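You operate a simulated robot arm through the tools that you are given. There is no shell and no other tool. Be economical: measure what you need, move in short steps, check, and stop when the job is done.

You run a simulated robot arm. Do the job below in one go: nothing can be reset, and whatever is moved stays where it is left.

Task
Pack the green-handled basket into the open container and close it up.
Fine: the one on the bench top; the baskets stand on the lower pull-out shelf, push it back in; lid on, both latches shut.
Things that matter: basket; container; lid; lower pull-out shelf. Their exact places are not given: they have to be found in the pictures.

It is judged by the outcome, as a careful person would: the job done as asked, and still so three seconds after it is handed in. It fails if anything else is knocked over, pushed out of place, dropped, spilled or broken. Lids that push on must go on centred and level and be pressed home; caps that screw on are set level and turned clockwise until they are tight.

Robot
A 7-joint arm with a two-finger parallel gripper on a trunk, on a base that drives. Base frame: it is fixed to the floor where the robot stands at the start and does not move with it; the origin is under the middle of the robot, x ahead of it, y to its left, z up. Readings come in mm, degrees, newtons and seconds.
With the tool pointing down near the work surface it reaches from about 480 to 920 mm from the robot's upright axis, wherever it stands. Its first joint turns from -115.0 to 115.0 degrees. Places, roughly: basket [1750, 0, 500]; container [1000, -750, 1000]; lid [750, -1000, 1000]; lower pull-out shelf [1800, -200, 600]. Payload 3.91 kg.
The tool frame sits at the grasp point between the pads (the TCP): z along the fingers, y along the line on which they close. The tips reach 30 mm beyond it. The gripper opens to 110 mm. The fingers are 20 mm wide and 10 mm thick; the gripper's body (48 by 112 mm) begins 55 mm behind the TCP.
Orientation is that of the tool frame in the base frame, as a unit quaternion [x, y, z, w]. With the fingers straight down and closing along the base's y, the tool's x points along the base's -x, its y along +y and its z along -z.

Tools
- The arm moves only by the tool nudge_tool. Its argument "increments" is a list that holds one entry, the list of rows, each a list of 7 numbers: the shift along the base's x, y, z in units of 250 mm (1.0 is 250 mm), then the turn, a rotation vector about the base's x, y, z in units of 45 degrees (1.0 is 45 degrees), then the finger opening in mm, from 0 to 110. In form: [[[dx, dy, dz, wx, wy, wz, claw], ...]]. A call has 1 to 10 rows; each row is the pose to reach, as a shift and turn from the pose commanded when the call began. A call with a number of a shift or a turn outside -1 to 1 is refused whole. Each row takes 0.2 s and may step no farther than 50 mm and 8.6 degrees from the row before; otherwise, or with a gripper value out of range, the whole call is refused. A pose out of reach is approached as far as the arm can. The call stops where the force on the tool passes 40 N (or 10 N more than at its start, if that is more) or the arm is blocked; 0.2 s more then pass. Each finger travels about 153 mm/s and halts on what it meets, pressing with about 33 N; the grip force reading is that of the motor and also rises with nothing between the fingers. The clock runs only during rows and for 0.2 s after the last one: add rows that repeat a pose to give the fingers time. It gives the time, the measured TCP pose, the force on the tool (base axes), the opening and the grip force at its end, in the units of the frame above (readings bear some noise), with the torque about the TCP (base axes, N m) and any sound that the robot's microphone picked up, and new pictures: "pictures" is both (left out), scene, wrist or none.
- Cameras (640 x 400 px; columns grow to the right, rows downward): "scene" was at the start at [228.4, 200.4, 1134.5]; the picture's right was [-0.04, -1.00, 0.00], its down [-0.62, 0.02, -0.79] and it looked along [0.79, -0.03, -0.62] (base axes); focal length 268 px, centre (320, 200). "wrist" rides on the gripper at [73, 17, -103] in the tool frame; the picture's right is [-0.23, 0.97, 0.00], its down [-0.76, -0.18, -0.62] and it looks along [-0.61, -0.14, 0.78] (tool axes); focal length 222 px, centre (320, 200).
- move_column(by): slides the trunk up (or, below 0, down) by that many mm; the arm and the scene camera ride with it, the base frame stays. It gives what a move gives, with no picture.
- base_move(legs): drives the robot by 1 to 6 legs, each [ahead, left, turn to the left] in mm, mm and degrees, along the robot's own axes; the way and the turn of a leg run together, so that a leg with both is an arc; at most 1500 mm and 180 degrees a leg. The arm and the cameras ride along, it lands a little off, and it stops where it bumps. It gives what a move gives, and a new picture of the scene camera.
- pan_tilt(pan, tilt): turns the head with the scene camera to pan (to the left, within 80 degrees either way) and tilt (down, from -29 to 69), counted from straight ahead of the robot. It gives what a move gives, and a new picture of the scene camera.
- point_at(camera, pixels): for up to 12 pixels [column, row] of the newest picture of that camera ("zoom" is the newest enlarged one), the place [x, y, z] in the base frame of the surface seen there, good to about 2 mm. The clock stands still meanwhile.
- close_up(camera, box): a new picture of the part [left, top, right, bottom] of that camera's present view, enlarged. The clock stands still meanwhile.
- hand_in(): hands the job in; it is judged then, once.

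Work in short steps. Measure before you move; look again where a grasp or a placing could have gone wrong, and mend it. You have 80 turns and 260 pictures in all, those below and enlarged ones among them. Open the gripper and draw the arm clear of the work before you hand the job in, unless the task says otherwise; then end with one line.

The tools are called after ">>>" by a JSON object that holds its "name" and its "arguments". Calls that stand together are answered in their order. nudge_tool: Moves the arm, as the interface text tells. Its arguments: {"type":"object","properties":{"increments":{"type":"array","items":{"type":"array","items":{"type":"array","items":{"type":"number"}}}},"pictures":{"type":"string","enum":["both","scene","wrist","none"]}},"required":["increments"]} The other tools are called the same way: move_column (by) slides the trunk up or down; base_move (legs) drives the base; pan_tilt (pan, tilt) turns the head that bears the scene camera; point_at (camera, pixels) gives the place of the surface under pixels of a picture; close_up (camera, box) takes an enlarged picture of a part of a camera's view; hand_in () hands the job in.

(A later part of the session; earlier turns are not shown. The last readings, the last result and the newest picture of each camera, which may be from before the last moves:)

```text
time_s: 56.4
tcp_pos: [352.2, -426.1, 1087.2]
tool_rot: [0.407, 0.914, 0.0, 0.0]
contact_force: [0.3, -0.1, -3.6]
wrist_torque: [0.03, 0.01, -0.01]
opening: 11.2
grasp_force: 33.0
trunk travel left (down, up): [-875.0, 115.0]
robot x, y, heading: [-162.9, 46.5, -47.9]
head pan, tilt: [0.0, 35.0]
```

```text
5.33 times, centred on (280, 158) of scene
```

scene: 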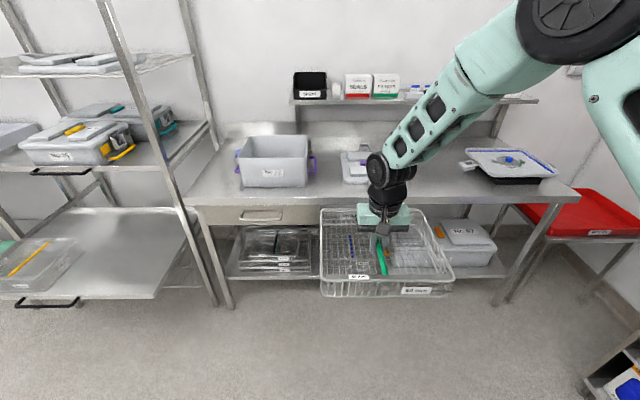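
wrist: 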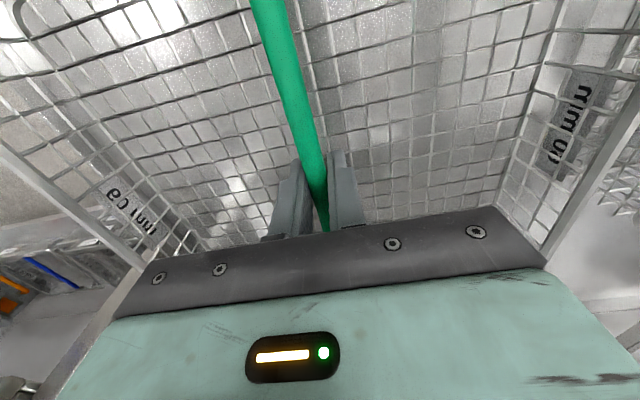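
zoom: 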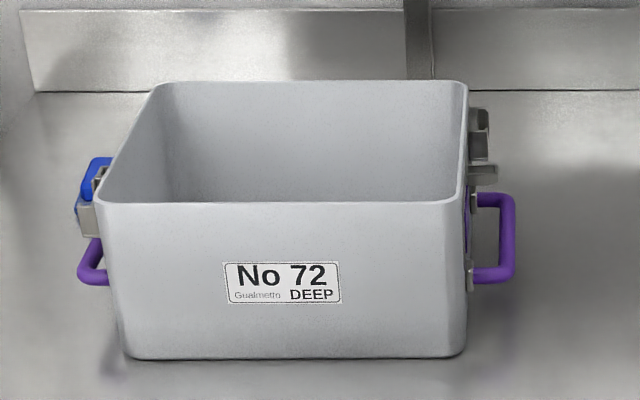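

>>> {"name": "point_at", "arguments": {"camera": "zoom", "pixels": [[110, 205], [455, 203], [150, 100], [465, 100], [300, 83], [280, 204], [300, 180], [97, 175], [482, 130], [485, 175], [500, 240], [90, 270]]}}

>>> {"name": "point_at", "arguments": {"camera": "zoom", "pixels": [[300, 100], [200, 100], [440, 100], [200, 199], [400, 198], [130, 150], [466, 150], [120, 165], [128, 352], [462, 350], [230, 190], [430, 185]]}}

```text
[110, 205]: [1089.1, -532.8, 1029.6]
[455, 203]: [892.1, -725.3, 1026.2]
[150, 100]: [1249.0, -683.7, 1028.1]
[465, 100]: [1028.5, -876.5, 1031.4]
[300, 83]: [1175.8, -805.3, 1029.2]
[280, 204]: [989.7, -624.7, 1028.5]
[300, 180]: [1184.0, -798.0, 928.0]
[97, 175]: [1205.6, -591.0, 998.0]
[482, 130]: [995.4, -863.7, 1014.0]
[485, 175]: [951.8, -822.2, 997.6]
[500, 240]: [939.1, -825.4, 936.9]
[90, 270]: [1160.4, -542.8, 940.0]
```

```text
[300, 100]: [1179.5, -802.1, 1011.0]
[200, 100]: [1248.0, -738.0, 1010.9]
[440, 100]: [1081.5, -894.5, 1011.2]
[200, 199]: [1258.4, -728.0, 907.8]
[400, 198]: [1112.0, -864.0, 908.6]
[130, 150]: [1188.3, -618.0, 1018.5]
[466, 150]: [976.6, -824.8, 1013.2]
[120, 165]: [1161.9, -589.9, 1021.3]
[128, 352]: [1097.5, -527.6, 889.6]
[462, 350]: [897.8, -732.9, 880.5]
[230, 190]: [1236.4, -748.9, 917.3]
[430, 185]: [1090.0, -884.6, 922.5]
```

Container: rim z≈1029, inside about 280 × 250 mm, centre ≈(1082,-719), heading ≈ -46.8°. I raise the trunk 60 mm and drive so the basket comes near there, stopping a bit short.

>>> {"name": "move_column", "arguments": {"by": 60}}

>>> {"name": "base_move", "arguments": {"legs": [[0, 334, 0], [500, 0, 1]]}}

```text
time_s: 57.4
tcp_pos: [351.3, -426.9, 1146.4]
tool_rot: [0.406, 0.914, 0.0, 0.0]
contact_force: [-0.3, -0.2, -3.9]
wrist_torque: [-0.01, 0.0, -0.01]
opening: 11.4
grasp_force: 33.3
trunk travel left (down, up): [-935.0, 55.0]
robot x, y, heading: [-167.0, 42.1, -48.0]
head pan, tilt: [0.0, 35.0]
```

```text
time_s: 62.1
tcp_pos: [944.2, -568.6, 1147.1]
tool_rot: [0.397, 0.918, 0.001, -0.001]
contact_force: [-0.3, 0.3, -3.5]
wrist_torque: [0.0, 0.02, 0.01]
opening: 11.4
grasp_force: 32.9
trunk travel left (down, up): [-935.0, 55.0]
robot x, y, heading: [418.6, -110.1, -46.8]
head pan, tilt: [0.0, 35.0]
```

scene: 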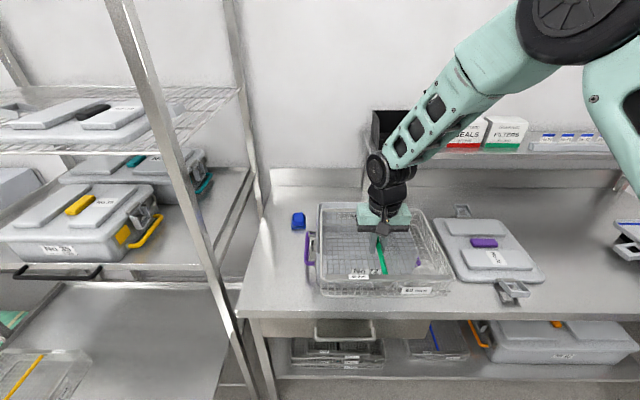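

The lid is now visible too. I zoom in on basket and lid and measure both.

>>> {"name": "close_up", "arguments": {"camera": "scene", "box": [280, 180, 480, 305]}}

>>> {"name": "point_at", "arguments": {"camera": "zoom", "pixels": [[125, 345], [552, 350], [135, 75], [465, 88], [120, 200], [505, 200]]}}

>>> {"name": "close_up", "arguments": {"camera": "scene", "box": [420, 190, 580, 315]}}

```text
3.20 times, centred on (380, 242) of scene
```

zoom: 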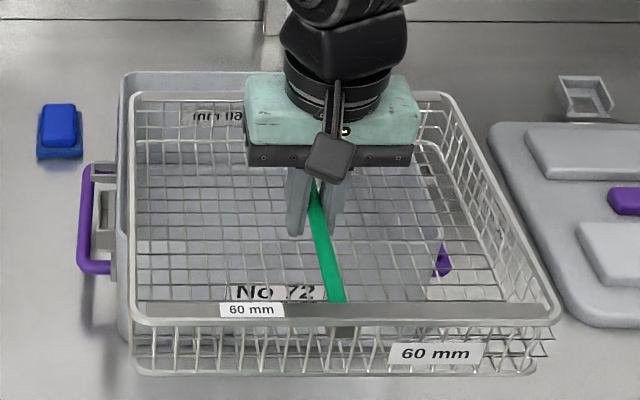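

```text
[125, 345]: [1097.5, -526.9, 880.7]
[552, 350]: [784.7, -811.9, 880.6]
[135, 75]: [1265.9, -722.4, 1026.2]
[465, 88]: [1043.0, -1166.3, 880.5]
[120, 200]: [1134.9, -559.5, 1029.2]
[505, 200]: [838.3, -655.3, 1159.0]
```

```text
3.20 times, centred on (500, 252) of scene
```

zoom: 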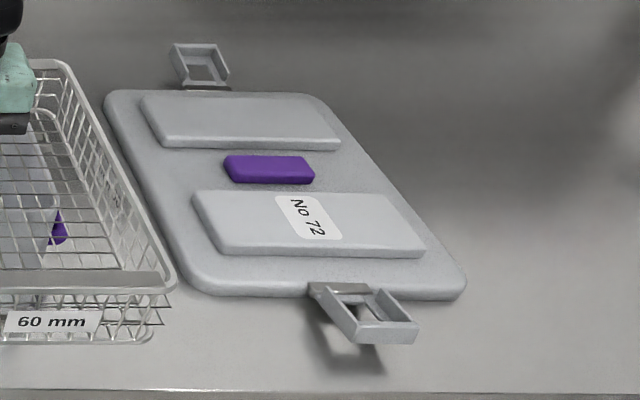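

>>> {"name": "point_at", "arguments": {"camera": "zoom", "pixels": [[108, 105], [318, 97], [462, 290], [200, 285], [230, 160], [312, 165], [268, 162], [270, 178], [250, 120], [320, 220], [365, 315], [200, 60]]}}

>>> {"name": "close_up", "arguments": {"camera": "scene", "box": [280, 180, 480, 305]}}

>>> {"name": "point_at", "arguments": {"camera": "zoom", "pixels": [[140, 315], [553, 312], [136, 97], [444, 98], [338, 295], [318, 210], [135, 200], [500, 205], [250, 312], [400, 312], [220, 310], [470, 140]]}}

```text
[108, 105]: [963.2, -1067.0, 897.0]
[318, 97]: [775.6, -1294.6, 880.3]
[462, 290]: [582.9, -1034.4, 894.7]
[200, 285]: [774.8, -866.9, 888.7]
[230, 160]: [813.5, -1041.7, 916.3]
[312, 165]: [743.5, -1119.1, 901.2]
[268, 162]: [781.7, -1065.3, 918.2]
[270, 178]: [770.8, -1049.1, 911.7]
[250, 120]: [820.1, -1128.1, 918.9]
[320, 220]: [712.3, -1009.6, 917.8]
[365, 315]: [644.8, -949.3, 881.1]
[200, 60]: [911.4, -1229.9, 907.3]
```

```text
3.20 times, centred on (380, 242) of scene
```

zoom: 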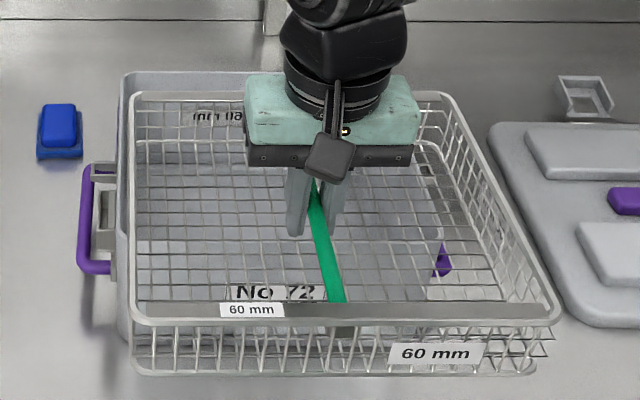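

```text
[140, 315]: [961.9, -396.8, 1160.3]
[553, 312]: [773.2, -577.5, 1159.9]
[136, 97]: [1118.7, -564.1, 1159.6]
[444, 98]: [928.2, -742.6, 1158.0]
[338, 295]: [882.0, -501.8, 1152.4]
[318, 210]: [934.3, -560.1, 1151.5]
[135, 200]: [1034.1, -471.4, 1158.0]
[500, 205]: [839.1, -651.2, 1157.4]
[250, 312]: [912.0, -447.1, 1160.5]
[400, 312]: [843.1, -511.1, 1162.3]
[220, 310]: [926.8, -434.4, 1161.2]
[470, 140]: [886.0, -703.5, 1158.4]
```

Basket centre (945.5,-570), heading -46.8 — aligned with the container. I drive 195 ahead.

>>> {"name": "base_move", "arguments": {"legs": [[195, 0, 0]]}}

```text
time_s: 63.7
tcp_pos: [1074.8, -709.8, 1147.1]
tool_rot: [0.398, 0.918, 0.0, -0.001]
contact_force: [-0.1, 0.3, -3.0]
wrist_torque: [-0.03, -0.03, -0.02]
opening: 11.3
grasp_force: 33.2
trunk travel left (down, up): [-935.0, 55.0]
robot x, y, heading: [549.0, -251.9, -46.9]
head pan, tilt: [0.0, 35.0]
```

scene: 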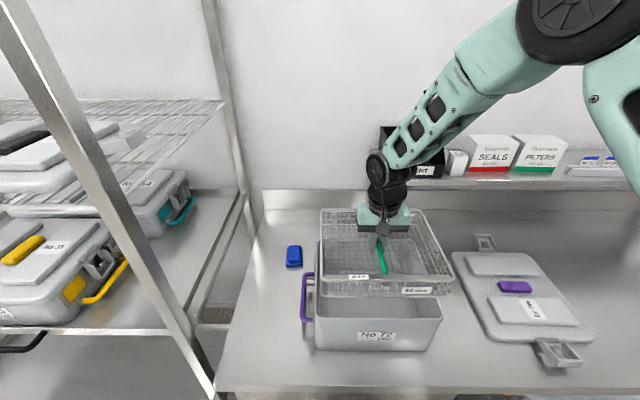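

I shift (6,-7) and lower to just above the rim, then compare basket and rim.

>>> {"name": "nudge_tool", "arguments": {"increments": [[[0.025, -0.029, 0, 0, 0, 0, 0], [0.025, -0.029, -0.1, 0, 0, 0, 0], [0.025, -0.029, -0.2, 0, 0, 0, 0], [0.025, -0.029, -0.2, 0, 0, 0, 0]]]}}

>>> {"name": "close_up", "arguments": {"camera": "scene", "box": [280, 190, 480, 365]}}

```text
time_s: 64.7
tcp_pos: [1081.4, -717.9, 1097.8]
tool_rot: [0.398, 0.917, 0.0, -0.001]
contact_force: [0.3, -0.5, -4.1]
wrist_torque: [0.04, 0.01, 0.0]
opening: 11.3
grasp_force: 33.3
trunk travel left (down, up): [-935.0, 55.0]
robot x, y, heading: [551.2, -248.0, -46.8]
head pan, tilt: [0.0, 35.0]
```

scene: 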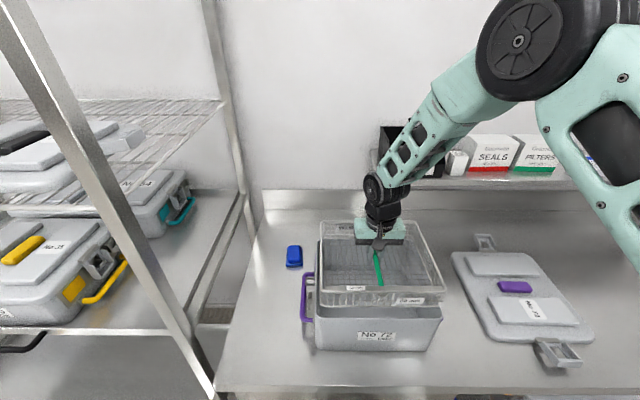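
wrist: 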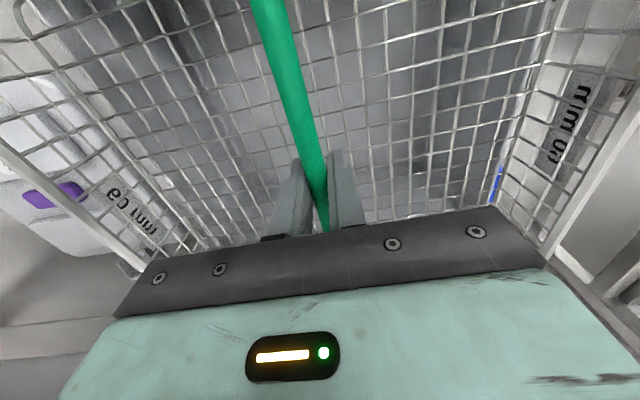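

```text
2.29 times, centred on (380, 278) of scene
```

zoom: 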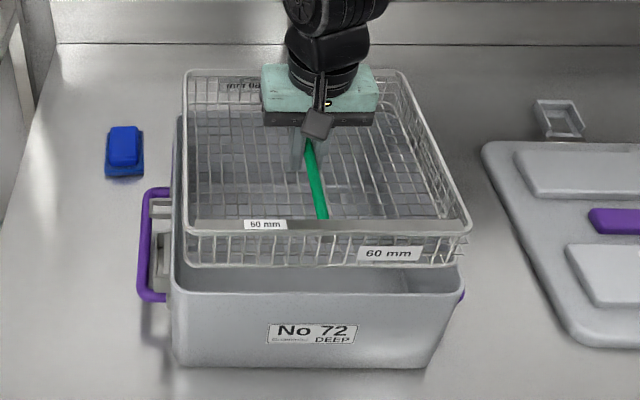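

>>> {"name": "point_at", "arguments": {"camera": "zoom", "pixels": [[173, 270], [300, 291], [230, 290], [400, 291], [460, 285], [177, 180], [190, 75], [400, 74], [468, 228], [190, 228], [179, 130], [300, 288]]}}

```text
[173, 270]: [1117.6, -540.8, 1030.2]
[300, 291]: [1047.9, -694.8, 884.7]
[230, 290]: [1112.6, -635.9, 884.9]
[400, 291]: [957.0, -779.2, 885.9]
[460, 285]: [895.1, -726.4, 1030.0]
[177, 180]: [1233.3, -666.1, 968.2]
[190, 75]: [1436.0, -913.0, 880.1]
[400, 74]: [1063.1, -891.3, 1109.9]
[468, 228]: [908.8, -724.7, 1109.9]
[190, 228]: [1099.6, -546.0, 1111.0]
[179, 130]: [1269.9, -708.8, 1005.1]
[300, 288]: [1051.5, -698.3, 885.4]
```

Margins are even (~14 mm all around). I lower into the container to just above the floor (z 885).

>>> {"name": "nudge_tool", "arguments": {"increments": [[[0, 0, -0.12, 0, 0, 0, 0], [0, 0, -0.24, 0, 0, 0, 0], [0, 0, -0.36, 0, 0, 0, 0], [0, 0, -0.48, 0, 0, 0, 0], [0, 0, -0.58, 0, 0, 0, 0], [0, 0, -0.63, 0, 0, 0, 0], [0, 0, -0.65, 0, 0, 0, 0], [0, 0, -0.66, 0, 0, 0, 0]]]}}

```text
time_s: 66.5
tcp_pos: [1082.7, -717.0, 931.7]
tool_rot: [0.398, 0.918, 0.001, -0.002]
contact_force: [-0.4, 0.1, -3.0]
wrist_torque: [-0.06, -0.01, 0.0]
opening: 11.4
grasp_force: 32.9
trunk travel left (down, up): [-935.0, 55.0]
robot x, y, heading: [555.2, -247.5, -46.8]
head pan, tilt: [0.0, 35.0]
```

scene: 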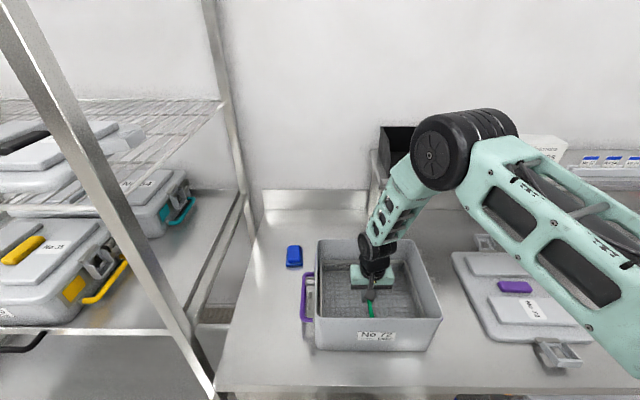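
wrist: 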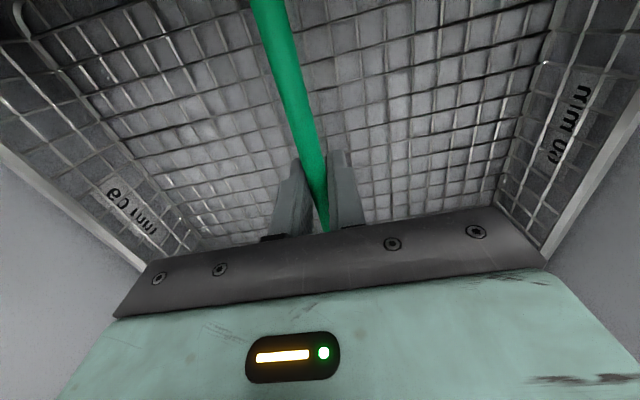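

Still carrying its weight; I descend in small steps until it touches.

>>> {"name": "nudge_tool", "arguments": {"increments": [[[0, 0, -0.008, 0, 0, 0, 0], [0, 0, -0.016, 0, 0, 0, 0]]], "pictures": "none"}}

>>> {"name": "nudge_tool", "arguments": {"increments": [[[0, 0, -0.006, 0, 0, 0, 0], [0, 0, -0.012, 0, 0, 0, 0]]], "pictures": "none"}}

```text
time_s: 67.1
tcp_pos: [1082.6, -716.9, 930.4]
tool_rot: [0.398, 0.917, 0.001, 0.001]
contact_force: [-6.6, 1.0, 37.7]
wrist_torque: [0.48, 0.44, -0.02]
opening: 11.3
grasp_force: 32.6
trunk travel left (down, up): [-935.0, 55.0]
robot x, y, heading: [552.7, -244.5, -46.9]
head pan, tilt: [0.0, 35.0]
```

```text
time_s: 67.4
tcp_pos: [1083.4, -719.2, 931.6]
tool_rot: [0.399, 0.917, 0.001, 0.002]
contact_force: [-4.8, 2.3, 26.2]
wrist_torque: [0.45, 0.4, -0.04]
opening: 11.4
grasp_force: 33.1
trunk travel left (down, up): [-935.0, 55.0]
robot x, y, heading: [555.2, -249.2, -46.9]
head pan, tilt: [0.0, 35.0]
stopped in row 1: the force on the tool passed its limit (the readings are from after the stop); the commanded pose is now the measured one
```

It rests on the floor. I release and rise 200 mm.

>>> {"name": "nudge_tool", "arguments": {"increments": [[[0, 0, 0, 0, 0, 0, 60], [0, 0, 0, 0, 0, 0, 60], [0, 0, 0.12, 0, 0, 0, 60], [0, 0, 0.28, 0, 0, 0, 60], [0, 0, 0.44, 0, 0, 0, 60], [0, 0, 0.6, 0, 0, 0, 60], [0, 0, 0.76, 0, 0, 0, 60], [0, 0, 0.9, 0, 0, 0, 60]]]}}

>>> {"name": "close_up", "arguments": {"camera": "scene", "box": [280, 190, 480, 365]}}

```text
time_s: 69.2
tcp_pos: [1083.4, -721.0, 1154.2]
tool_rot: [0.398, 0.918, 0.001, 0.0]
contact_force: [0.3, -0.6, -0.2]
wrist_torque: [0.05, 0.0, -0.03]
opening: 60.0
grasp_force: 0.1
trunk travel left (down, up): [-935.0, 55.0]
robot x, y, heading: [550.5, -247.2, -46.9]
head pan, tilt: [0.0, 35.0]
```

scene: 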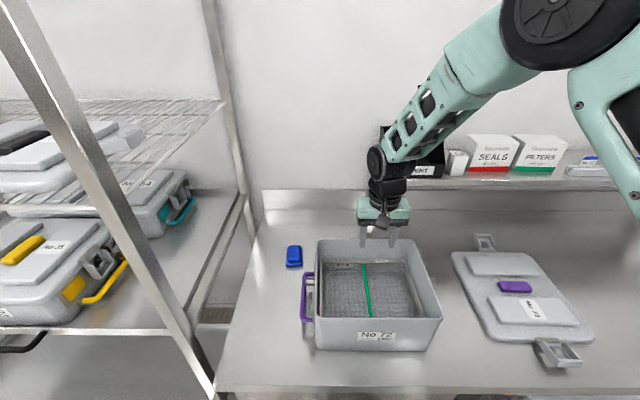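
wrist: 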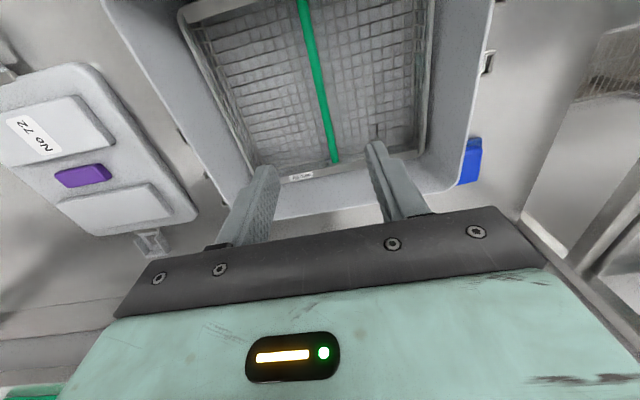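

```text
2.29 times, centred on (380, 278) of scene
```

zoom: 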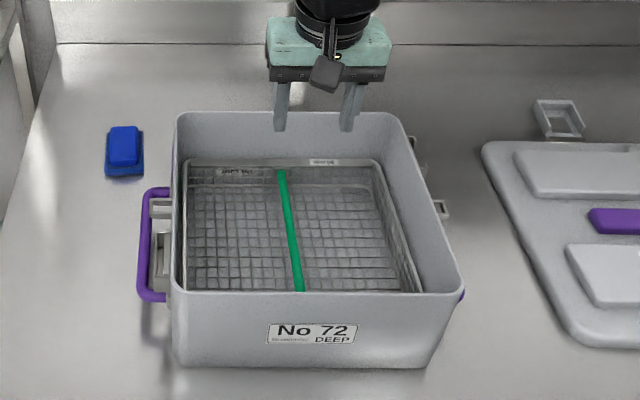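

The basket lies flat in the container. Now I measure the rim precisely from this view and zoom at the lid.

>>> {"name": "point_at", "arguments": {"camera": "zoom", "pixels": [[250, 113], [340, 112], [175, 150], [174, 230], [170, 270], [400, 150], [430, 220], [230, 294], [310, 294], [400, 295], [441, 210], [160, 205]]}}

>>> {"name": "close_up", "arguments": {"camera": "scene", "box": [430, 220, 610, 380]}}

```text
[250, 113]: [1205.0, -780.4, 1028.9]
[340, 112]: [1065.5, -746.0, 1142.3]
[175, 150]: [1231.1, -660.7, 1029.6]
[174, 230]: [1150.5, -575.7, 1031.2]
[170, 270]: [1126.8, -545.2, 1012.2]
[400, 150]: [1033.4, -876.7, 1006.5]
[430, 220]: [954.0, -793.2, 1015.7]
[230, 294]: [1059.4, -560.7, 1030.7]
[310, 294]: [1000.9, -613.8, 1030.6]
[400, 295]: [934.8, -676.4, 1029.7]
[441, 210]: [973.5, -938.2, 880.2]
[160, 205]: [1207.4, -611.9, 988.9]
```

```text
2.50 times, centred on (520, 300) of scene
```

zoom: 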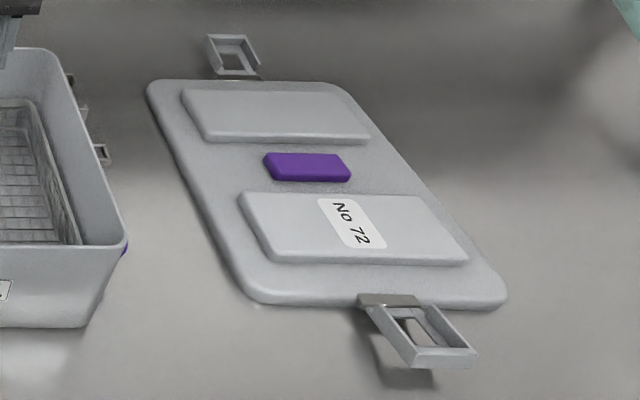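

>>> {"name": "point_at", "arguments": {"camera": "zoom", "pixels": [[267, 160], [266, 178], [350, 178], [340, 157], [310, 168], [240, 200], [255, 258], [468, 258], [450, 205], [300, 188], [210, 140], [370, 140]]}}

>>> {"name": "point_at", "arguments": {"camera": "zoom", "pixels": [[260, 300], [505, 298], [150, 90], [335, 87], [170, 150], [240, 275], [430, 190], [480, 260], [310, 292], [250, 82], [385, 300], [440, 355]]}}

>>> {"name": "close_up", "arguments": {"camera": "wrist", "box": [0, 50, 200, 270]}}

```text
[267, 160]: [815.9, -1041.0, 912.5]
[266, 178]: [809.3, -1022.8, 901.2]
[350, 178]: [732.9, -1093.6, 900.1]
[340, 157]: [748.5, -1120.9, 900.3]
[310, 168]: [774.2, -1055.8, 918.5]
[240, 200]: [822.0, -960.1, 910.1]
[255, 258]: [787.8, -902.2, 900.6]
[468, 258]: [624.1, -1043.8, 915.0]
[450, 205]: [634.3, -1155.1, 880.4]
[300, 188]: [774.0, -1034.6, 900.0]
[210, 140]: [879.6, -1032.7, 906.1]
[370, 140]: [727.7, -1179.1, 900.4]
```

```text
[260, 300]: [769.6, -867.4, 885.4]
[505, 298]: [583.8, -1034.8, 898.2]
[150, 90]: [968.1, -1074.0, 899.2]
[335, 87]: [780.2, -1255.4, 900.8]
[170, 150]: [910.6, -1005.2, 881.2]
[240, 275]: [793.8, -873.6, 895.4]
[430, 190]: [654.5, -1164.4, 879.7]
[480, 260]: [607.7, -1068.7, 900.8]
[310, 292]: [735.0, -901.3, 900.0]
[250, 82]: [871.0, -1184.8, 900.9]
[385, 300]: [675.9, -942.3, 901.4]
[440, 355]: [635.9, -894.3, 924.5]
```

```text
1.82 times, centred on (100, 160) of wrist
```

zoom: 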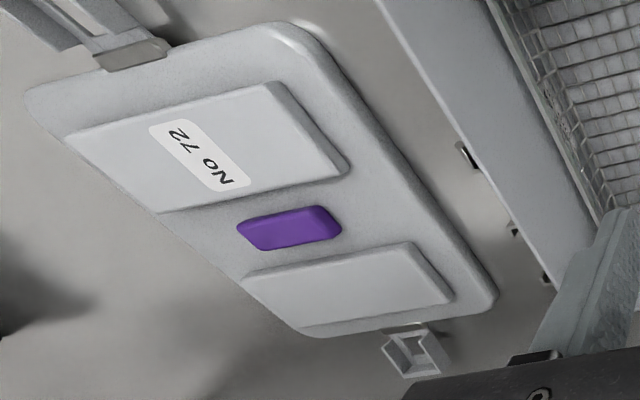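

Lid: plate top z 900, purple block top z 918 (≈97 × 28 mm) centred ≈(778,-1069) between two panels, latches at front/back so the lid needs a 90° turn CCW. I drive 170 mm right so both spots are in reach of the arm.

>>> {"name": "base_move", "arguments": {"legs": [[0, -170, 0]]}}

>>> {"name": "nudge_tool", "arguments": {"increments": [[[-0.1, -0.094, 0, 0, 0, -0.18, 60], [-0.2, -0.188, 0, 0, 0, -0.36, 60], [-0.3, -0.282, 0, 0, 0, -0.54, 60], [-0.4, -0.376, 0, 0, 0, -0.72, 60], [-0.5, -0.47, 0, 0, 0, -0.9, 60]]], "pictures": "none"}}

>>> {"name": "nudge_tool", "arguments": {"increments": [[[-0.1, -0.094, 0, 0, 0, -0.18, 60], [-0.2, -0.188, 0, 0, 0, -0.36, 60], [-0.3, -0.282, 0, 0, 0, -0.54, 60], [-0.4, -0.376, 0, 0, 0, -0.72, 60], [-0.4, -0.376, 0, 0, 0, -0.9, 60], [-0.4, -0.376, 0, 0, 0, -1, 60]]]}}

```text
time_s: 70.7
tcp_pos: [957.8, -836.8, 1154.7]
tool_rot: [0.399, 0.917, 0.0, 0.002]
contact_force: [0.7, -0.3, -0.3]
wrist_torque: [-0.03, 0.01, 0.0]
opening: 59.9
grasp_force: 0.1
trunk travel left (down, up): [-935.0, 55.0]
robot x, y, heading: [428.5, -366.2, -46.9]
head pan, tilt: [0.0, 35.0]
```

scene: 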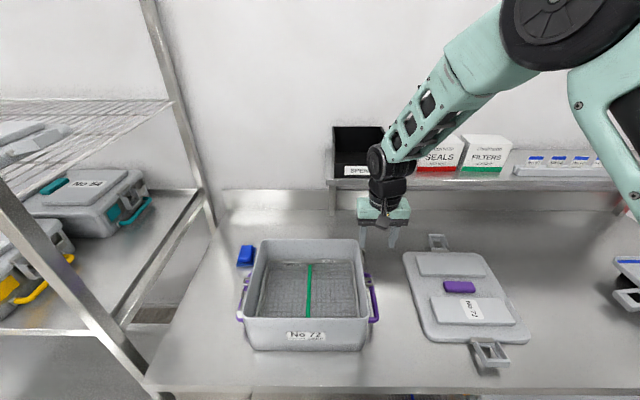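

```text
time_s: 71.9
tcp_pos: [832.4, -953.9, 1153.3]
tool_rot: [0.692, 0.722, 0.0, 0.001]
contact_force: [0.6, 0.6, 1.1]
wrist_torque: [-0.01, 0.03, -0.02]
opening: 60.1
grasp_force: 0.0
trunk travel left (down, up): [-935.0, 55.0]
robot x, y, heading: [426.0, -365.4, -46.9]
head pan, tilt: [0.0, 35.0]
```

```text
time_s: 73.3
tcp_pos: [734.0, -1048.1, 1154.4]
tool_rot: [0.916, 0.402, 0.0, 0.002]
contact_force: [0.4, -0.6, 0.7]
wrist_torque: [0.0, 0.01, 0.04]
opening: 60.1
grasp_force: 0.0
trunk travel left (down, up): [-935.0, 55.0]
robot x, y, heading: [425.8, -370.7, -47.1]
head pan, tilt: [0.0, 35.0]
```

scene: 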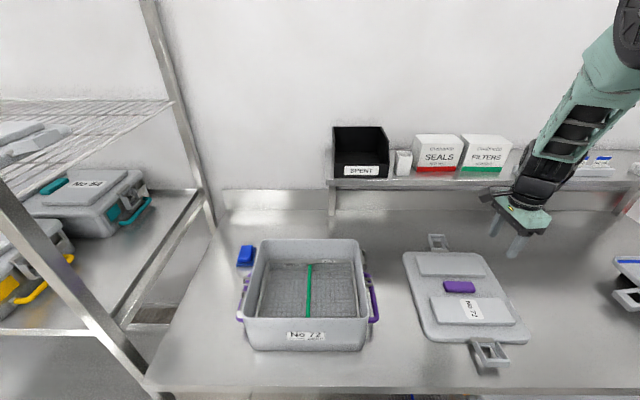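
wrist: 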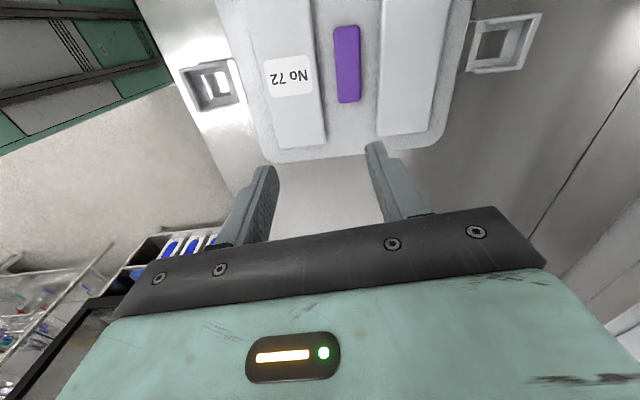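

The view of lid and container is now clear. I zoom on each to measure edges precisely.

>>> {"name": "close_up", "arguments": {"camera": "scene", "box": [395, 225, 555, 380]}}

>>> {"name": "point_at", "arguments": {"camera": "zoom", "pixels": [[110, 300], [260, 298], [300, 300], [400, 300], [40, 150], [60, 200], [80, 240], [280, 110], [300, 150], [330, 210], [120, 75], [200, 72]]}}

```text
2.58 times, centred on (475, 302) of scene
```

zoom: 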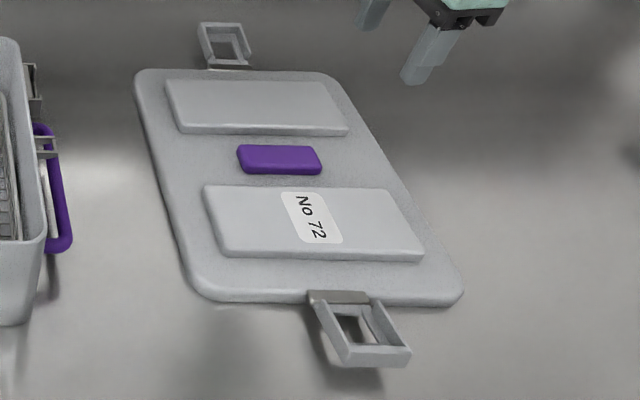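

```text
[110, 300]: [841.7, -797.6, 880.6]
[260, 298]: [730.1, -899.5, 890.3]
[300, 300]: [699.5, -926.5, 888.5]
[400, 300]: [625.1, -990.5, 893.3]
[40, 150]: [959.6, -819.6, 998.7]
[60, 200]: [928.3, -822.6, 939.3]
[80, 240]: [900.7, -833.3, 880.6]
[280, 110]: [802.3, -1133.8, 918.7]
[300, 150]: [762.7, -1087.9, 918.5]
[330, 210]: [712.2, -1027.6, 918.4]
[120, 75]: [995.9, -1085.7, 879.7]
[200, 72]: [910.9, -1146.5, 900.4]
```

>>> {"name": "point_at", "arguments": {"camera": "zoom", "pixels": [[145, 110], [165, 170], [190, 250], [370, 130], [405, 190], [440, 250], [230, 299], [430, 303], [180, 72], [290, 74], [241, 148], [318, 152]]}}

>>> {"name": "point_at", "arguments": {"camera": "zoom", "pixels": [[245, 165], [320, 165], [240, 155], [205, 190], [415, 195], [220, 245], [180, 133], [345, 133], [280, 146], [280, 164], [225, 68], [340, 295]]}}

```text
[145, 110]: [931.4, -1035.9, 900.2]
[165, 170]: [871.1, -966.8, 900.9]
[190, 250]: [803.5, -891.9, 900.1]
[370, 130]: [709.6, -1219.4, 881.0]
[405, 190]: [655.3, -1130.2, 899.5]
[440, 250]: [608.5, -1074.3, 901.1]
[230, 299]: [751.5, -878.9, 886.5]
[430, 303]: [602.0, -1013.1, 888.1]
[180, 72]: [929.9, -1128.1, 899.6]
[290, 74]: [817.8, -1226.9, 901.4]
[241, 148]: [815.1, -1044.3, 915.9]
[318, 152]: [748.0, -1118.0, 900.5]
```

```text
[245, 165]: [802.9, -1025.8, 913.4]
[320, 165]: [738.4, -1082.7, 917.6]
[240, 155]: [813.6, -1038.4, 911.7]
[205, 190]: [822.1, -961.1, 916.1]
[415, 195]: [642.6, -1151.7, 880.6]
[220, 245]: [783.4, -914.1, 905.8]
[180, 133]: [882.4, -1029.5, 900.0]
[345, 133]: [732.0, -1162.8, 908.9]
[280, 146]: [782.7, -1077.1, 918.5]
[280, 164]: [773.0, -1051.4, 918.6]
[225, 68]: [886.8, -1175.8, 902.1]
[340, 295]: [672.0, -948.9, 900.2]
```

Lid heading -48.4°, centre ≈(776.7,-1063), gap between panels fits the fingers at 50 mm opening. I align over it and come down to just above the block.

>>> {"name": "nudge_tool", "arguments": {"increments": [[[0.086, -0.03, 0, 0, 0, -0.064, 50], [0.171, -0.061, -0.1, 0, 0, -0.128, 50], [0.171, -0.061, -0.28, 0, 0, -0.128, 50], [0.171, -0.061, -0.46, 0, 0, -0.128, 50], [0.171, -0.061, -0.62, 0, 0, -0.128, 50], [0.171, -0.061, -0.73, 0, 0, -0.128, 50], [0.171, -0.061, -0.73, 0, 0, -0.128, 50]]]}}

>>> {"name": "close_up", "arguments": {"camera": "scene", "box": [395, 205, 555, 320]}}

```text
time_s: 74.9
tcp_pos: [778.2, -1061.6, 972.3]
tool_rot: [0.934, 0.356, 0.0, 0.001]
contact_force: [-0.9, -0.6, 0.1]
wrist_torque: [0.0, -0.03, 0.04]
opening: 50.2
grasp_force: 0.1
trunk travel left (down, up): [-935.0, 55.0]
robot x, y, heading: [426.9, -368.0, -46.8]
head pan, tilt: [0.0, 35.0]
```

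scene: 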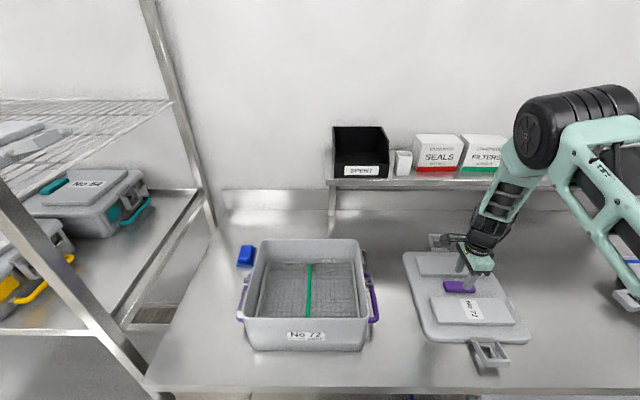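
wrist: 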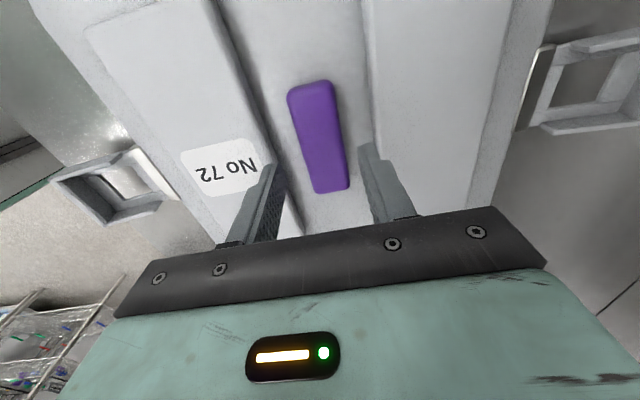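

```text
3.48 times, centred on (475, 262) of scene
```

zoom: 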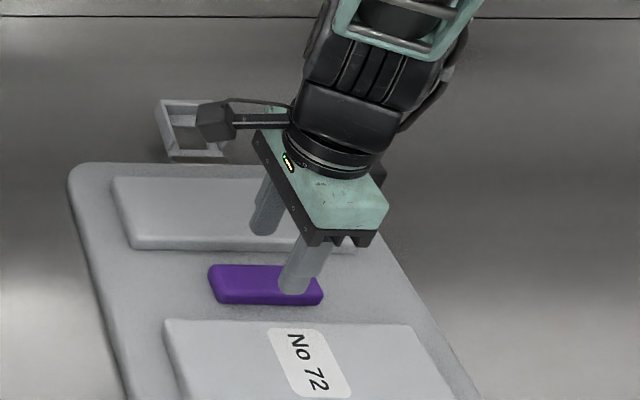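

Aligned. I descend to z 933 and grip.

>>> {"name": "nudge_tool", "arguments": {"increments": [[[0, 0, -0.08, 0, 0, 0, 50], [0, 0, -0.13, 0, 0, 0, 50], [0, 0, -0.157, 0, 0, 0, 50], [0, 0, -0.157, 0, 0, 0, 50], [0, 0, -0.157, 0, 0, 0, 0], [0, 0, -0.157, 0, 0, 0, 0], [0, 0, -0.157, 0, 0, 0, 0]]]}}

```text
time_s: 76.5
tcp_pos: [776.2, -1063.7, 932.3]
tool_rot: [0.934, 0.357, -0.001, 0.001]
contact_force: [1.6, -1.2, -0.3]
wrist_torque: [-0.08, -0.07, -0.07]
opening: 34.0
grasp_force: 32.8
trunk travel left (down, up): [-935.0, 55.0]
robot x, y, heading: [426.8, -362.9, -46.9]
head pan, tilt: [0.0, 35.0]
```

scene: 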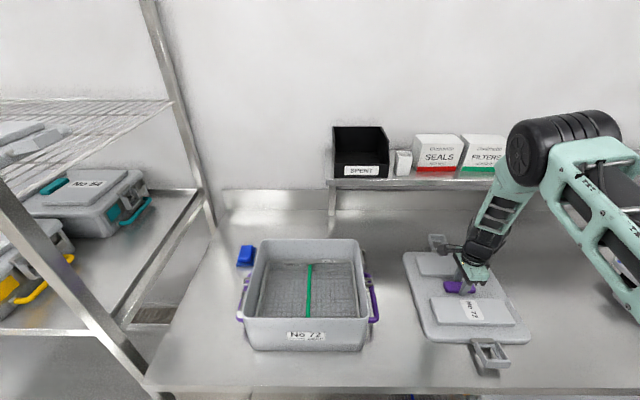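
wrist: 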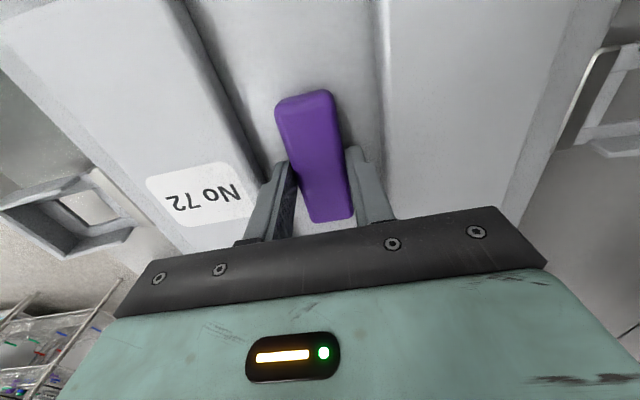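

Block gripped (34 mm). I lift 190 mm.

>>> {"name": "nudge_tool", "arguments": {"increments": [[[0, 0, 0.06, 0, 0, 0, 0], [0, 0, 0.16, 0, 0, 0, 0], [0, 0, 0.3, 0, 0, 0, 0], [0, 0, 0.46, 0, 0, 0, 0], [0, 0, 0.62, 0, 0, 0, 0], [0, 0, 0.76, 0, 0, 0, 0], [0, 0, 0.76, 0, 0, 0, 0]]]}}

```text
time_s: 78.1
tcp_pos: [776.5, -1062.6, 1122.5]
tool_rot: [0.934, 0.357, 0.0, 0.002]
contact_force: [0.3, -0.5, -7.3]
wrist_torque: [-0.01, 0.01, -0.02]
opening: 33.9
grasp_force: 32.7
trunk travel left (down, up): [-935.0, 55.0]
robot x, y, heading: [424.5, -366.4, -47.1]
head pan, tilt: [0.0, 35.0]
```

scene: 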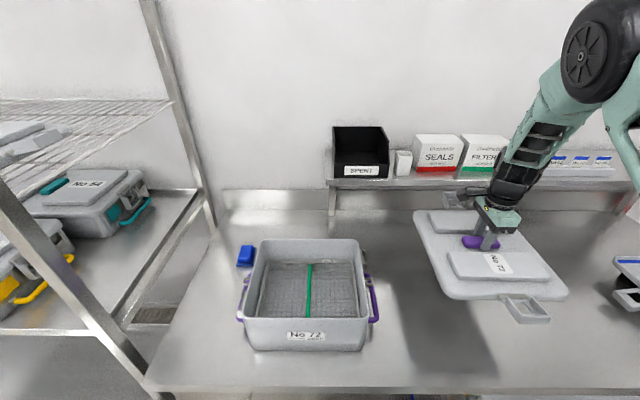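
wrist: 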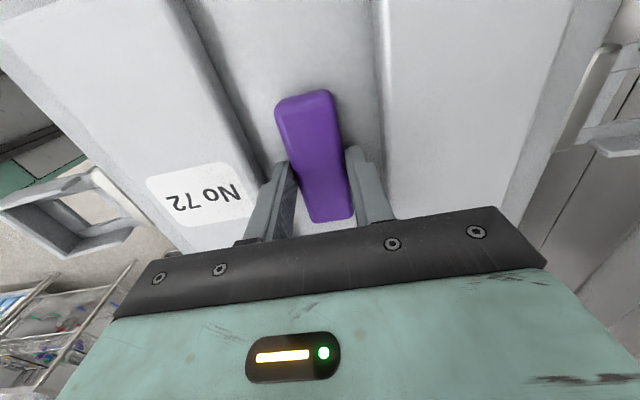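

Lid hangs level (7.3 N). I carry it to above the container while turning it CCW 90° in two calls.

>>> {"name": "nudge_tool", "arguments": {"increments": [[[0.102, 0.115, 0, 0, 0, 0.167, 0], [0.204, 0.23, 0, 0, 0, 0.333, 0], [0.306, 0.345, 0, 0, 0, 0.5, 0], [0.408, 0.46, 0, 0, 0, 0.667, 0], [0.51, 0.574, 0, 0, 0, 0.833, 0], [0.612, 0.689, 0, 0, 0, 1.0, 0]]], "pictures": "none"}}

>>> {"name": "nudge_tool", "arguments": {"increments": [[[0.102, 0.115, 0, 0, 0, 0.167, 0], [0.204, 0.23, 0, 0, 0, 0.333, 0], [0.306, 0.345, 0, 0, 0, 0.5, 0], [0.408, 0.46, 0, 0, 0, 0.667, 0], [0.51, 0.574, 0, 0, 0, 0.833, 0], [0.612, 0.689, 0, 0, 0, 1.0, 0], [0.612, 0.689, 0, 0, 0, 1.0, 0]]]}}

```text
time_s: 79.5
tcp_pos: [929.6, -891.6, 1122.2]
tool_rot: [0.727, 0.687, 0.0, 0.001]
contact_force: [-1.0, -0.9, -6.4]
wrist_torque: [0.02, -0.01, -0.03]
opening: 33.7
grasp_force: 32.8
trunk travel left (down, up): [-935.0, 55.0]
robot x, y, heading: [430.1, -364.6, -47.0]
head pan, tilt: [0.0, 35.0]
```

```text
time_s: 81.1
tcp_pos: [1084.8, -719.6, 1122.2]
tool_rot: [0.408, 0.913, 0.001, 0.001]
contact_force: [-0.1, 0.0, -7.6]
wrist_torque: [-0.03, -0.02, -0.01]
opening: 34.0
grasp_force: 32.8
trunk travel left (down, up): [-935.0, 55.0]
robot x, y, heading: [428.7, -363.2, -46.7]
head pan, tilt: [0.0, 35.0]
```

scene: 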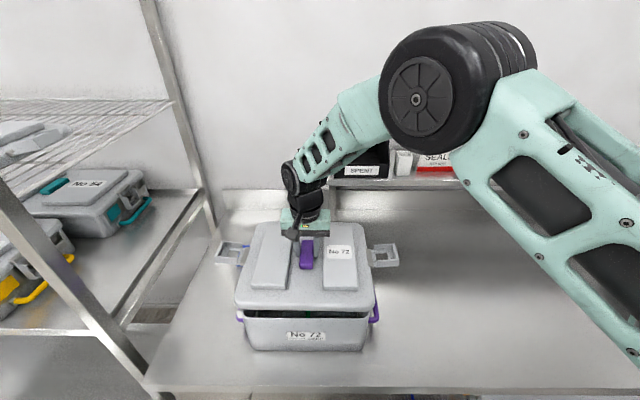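
wrist: 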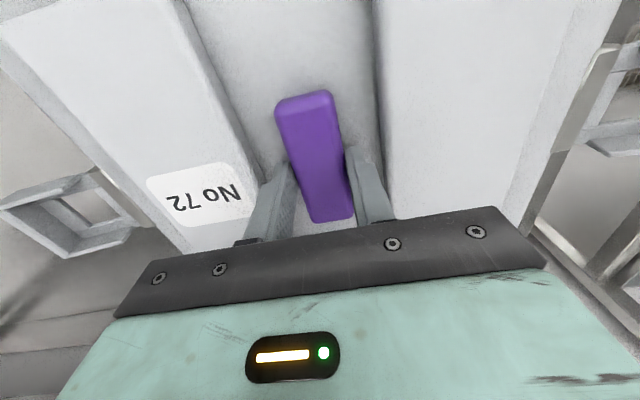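

Lid is over the container, latches at both ends. I zoom and measure lid and rim edges.

>>> {"name": "close_up", "arguments": {"camera": "scene", "box": [210, 205, 410, 360]}}

>>> {"name": "point_at", "arguments": {"camera": "zoom", "pixels": [[110, 308], [220, 313], [300, 315], [400, 317], [490, 317], [100, 230], [115, 150], [125, 110], [500, 240], [480, 180], [460, 130], [240, 350]]}}

```text
2.58 times, centred on (310, 282) of scene
```

zoom: 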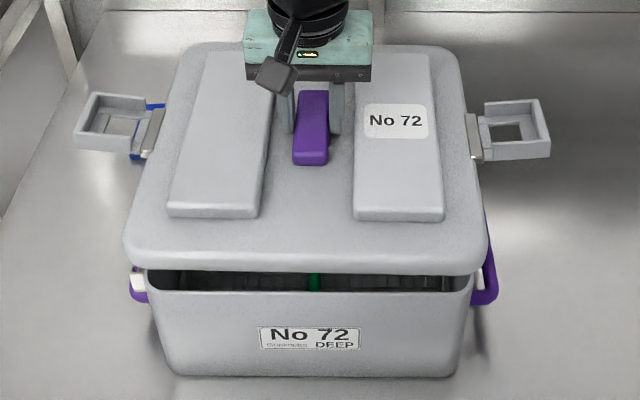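

```text
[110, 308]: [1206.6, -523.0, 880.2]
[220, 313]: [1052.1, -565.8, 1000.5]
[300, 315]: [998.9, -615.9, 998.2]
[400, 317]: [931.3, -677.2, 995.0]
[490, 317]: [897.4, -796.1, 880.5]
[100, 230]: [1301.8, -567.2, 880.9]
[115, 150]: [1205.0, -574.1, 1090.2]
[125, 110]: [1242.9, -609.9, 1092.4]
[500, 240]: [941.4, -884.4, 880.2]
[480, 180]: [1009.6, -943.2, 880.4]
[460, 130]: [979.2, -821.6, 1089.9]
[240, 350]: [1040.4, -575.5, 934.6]
```

>>> {"name": "point_at", "arguments": {"camera": "zoom", "pixels": [[172, 80], [150, 155], [133, 215], [464, 90], [475, 160], [485, 225], [170, 265], [300, 270], [440, 270], [220, 46], [410, 46], [300, 262]]}}

>>> {"name": "point_at", "arguments": {"camera": "zoom", "pixels": [[180, 292], [300, 293], [440, 292], [148, 280], [470, 280], [170, 370], [450, 375], [76, 120], [550, 130], [150, 130], [480, 130], [195, 46]]}}

```text
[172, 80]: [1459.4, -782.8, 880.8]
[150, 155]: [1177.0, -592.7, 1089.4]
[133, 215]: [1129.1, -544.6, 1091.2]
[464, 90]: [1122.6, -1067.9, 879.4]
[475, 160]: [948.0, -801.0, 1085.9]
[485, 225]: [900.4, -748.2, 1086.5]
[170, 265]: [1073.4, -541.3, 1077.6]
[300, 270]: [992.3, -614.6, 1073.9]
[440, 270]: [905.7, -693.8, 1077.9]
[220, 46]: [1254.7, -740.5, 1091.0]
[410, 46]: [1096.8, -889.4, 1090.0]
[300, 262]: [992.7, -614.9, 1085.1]
```

```text
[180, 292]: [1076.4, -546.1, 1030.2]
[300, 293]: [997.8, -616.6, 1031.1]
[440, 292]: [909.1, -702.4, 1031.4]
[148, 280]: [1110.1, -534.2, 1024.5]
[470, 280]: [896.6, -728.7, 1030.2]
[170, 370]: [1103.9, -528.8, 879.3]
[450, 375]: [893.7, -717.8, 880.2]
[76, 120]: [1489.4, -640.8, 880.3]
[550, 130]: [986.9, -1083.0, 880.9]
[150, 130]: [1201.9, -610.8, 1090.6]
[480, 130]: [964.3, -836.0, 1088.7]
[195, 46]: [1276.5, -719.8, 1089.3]
```

Lid centre matches the container centre within ~1 mm; it needs ≈ +1° turn. I rotate and lower until just above the rim.

>>> {"name": "nudge_tool", "arguments": {"increments": [[[0, 0, 0, 0, 0, 0.024, 0], [0, 0, -0.08, 0, 0, 0.024, 0], [0, 0, -0.14, 0, 0, 0.024, 0], [0, 0, -0.14, 0, 0, 0.024, 0]]]}}

>>> {"name": "close_up", "arguments": {"camera": "scene", "box": [210, 205, 410, 360]}}

>>> {"name": "point_at", "arguments": {"camera": "zoom", "pixels": [[170, 285], [300, 290], [440, 290], [240, 60], [410, 60], [150, 175], [135, 225], [475, 190], [483, 235], [180, 300], [300, 302], [430, 302]]}}

```text
time_s: 82.1
tcp_pos: [1085.3, -719.3, 1088.4]
tool_rot: [0.399, 0.917, 0.0, 0.0]
contact_force: [0.8, 0.0, -8.3]
wrist_torque: [-0.04, 0.0, 0.0]
opening: 33.8
grasp_force: 33.0
trunk travel left (down, up): [-935.0, 55.0]
robot x, y, heading: [425.7, -366.4, -47.0]
head pan, tilt: [0.0, 35.0]
```

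scene: 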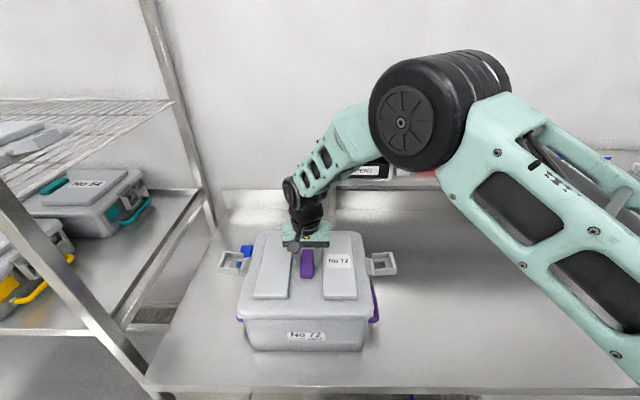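
wrist: 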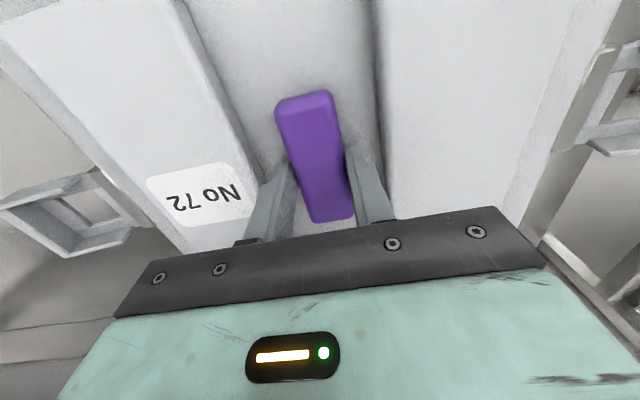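

```text
2.58 times, centred on (310, 282) of scene
```

zoom: 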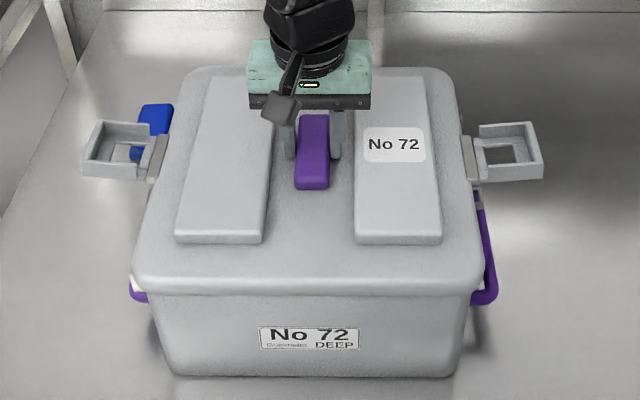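

```text
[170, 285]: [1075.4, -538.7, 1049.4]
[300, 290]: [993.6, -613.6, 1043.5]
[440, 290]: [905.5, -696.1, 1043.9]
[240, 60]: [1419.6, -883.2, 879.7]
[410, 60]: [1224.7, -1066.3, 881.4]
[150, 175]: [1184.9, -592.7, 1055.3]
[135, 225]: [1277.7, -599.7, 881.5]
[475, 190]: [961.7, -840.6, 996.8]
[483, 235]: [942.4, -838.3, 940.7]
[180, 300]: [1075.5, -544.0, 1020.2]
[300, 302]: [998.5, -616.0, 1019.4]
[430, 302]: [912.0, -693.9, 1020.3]
```

Edges line up (front lip evenly proud by ~5 mm). I lower gently in small steps until contact.

>>> {"name": "nudge_tool", "arguments": {"increments": [[[0, 0, -0.015, 0, 0, 0, 0], [0, 0, -0.03, 0, 0, 0, 0], [0, 0, -0.045, 0, 0, 0, 0], [0, 0, -0.06, 0, 0, 0, 0], [0, 0, -0.07, 0, 0, 0, 0], [0, 0, -0.08, 0, 0, 0, 0], [0, 0, -0.088, 0, 0, 0, 0], [0, 0, -0.096, 0, 0, 0, 0], [0, 0, -0.104, 0, 0, 0, 0], [0, 0, -0.112, 0, 0, 0, 0]]]}}

>>> {"name": "close_up", "arguments": {"camera": "scene", "box": [210, 205, 410, 360]}}

```text
time_s: 84.2
tcp_pos: [1082.8, -719.0, 1066.5]
tool_rot: [0.401, 0.916, 0.001, 0.002]
contact_force: [-9.9, 1.8, 19.2]
wrist_torque: [0.4, 1.46, -0.11]
opening: 34.0
grasp_force: 32.6
trunk travel left (down, up): [-935.0, 55.0]
robot x, y, heading: [430.0, -364.9, -46.9]
head pan, tilt: [0.0, 35.0]
stopped in row 10: the force on the tool passed its limit (the readings are from after the stop); the commanded pose is now the measured one
```

scene: 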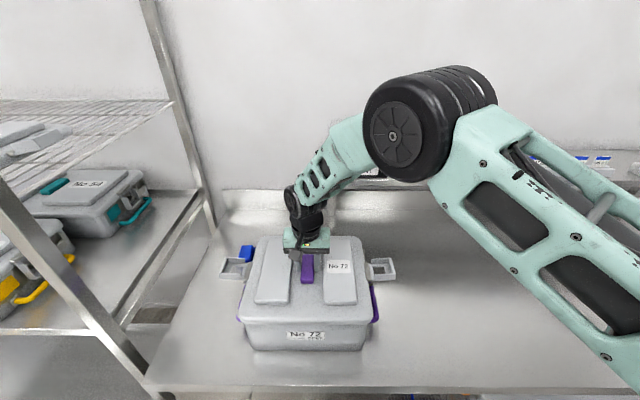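
wrist: 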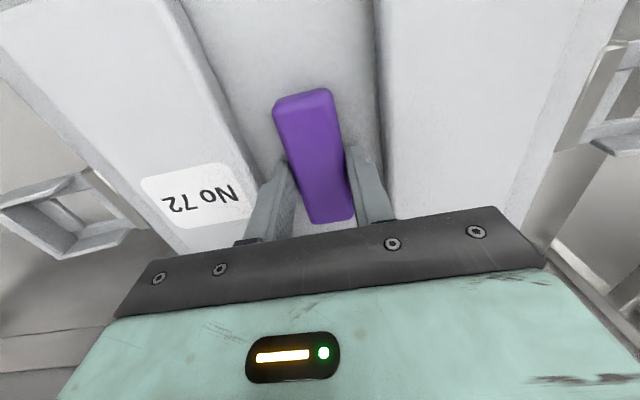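

```text
2.58 times, centred on (310, 282) of scene
```

zoom: 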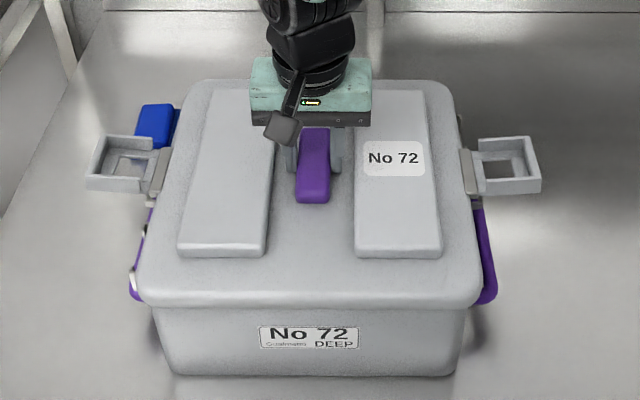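

Contact at the expected seat height. I check the lid's level with surface points.

>>> {"name": "point_at", "arguments": {"camera": "zoom", "pixels": [[160, 280], [300, 285], [465, 285], [200, 90], [440, 95], [170, 200], [462, 230], [310, 240], [170, 295], [300, 300], [450, 300], [300, 318]]}}

```text
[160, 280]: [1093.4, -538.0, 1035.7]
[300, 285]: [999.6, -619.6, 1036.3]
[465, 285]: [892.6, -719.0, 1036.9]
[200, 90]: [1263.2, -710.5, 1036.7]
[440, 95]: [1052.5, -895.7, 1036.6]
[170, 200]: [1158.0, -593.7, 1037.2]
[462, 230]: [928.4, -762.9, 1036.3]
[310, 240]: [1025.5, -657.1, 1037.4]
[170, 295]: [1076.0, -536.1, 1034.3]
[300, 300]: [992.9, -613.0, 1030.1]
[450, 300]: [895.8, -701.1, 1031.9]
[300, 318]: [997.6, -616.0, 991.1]
```

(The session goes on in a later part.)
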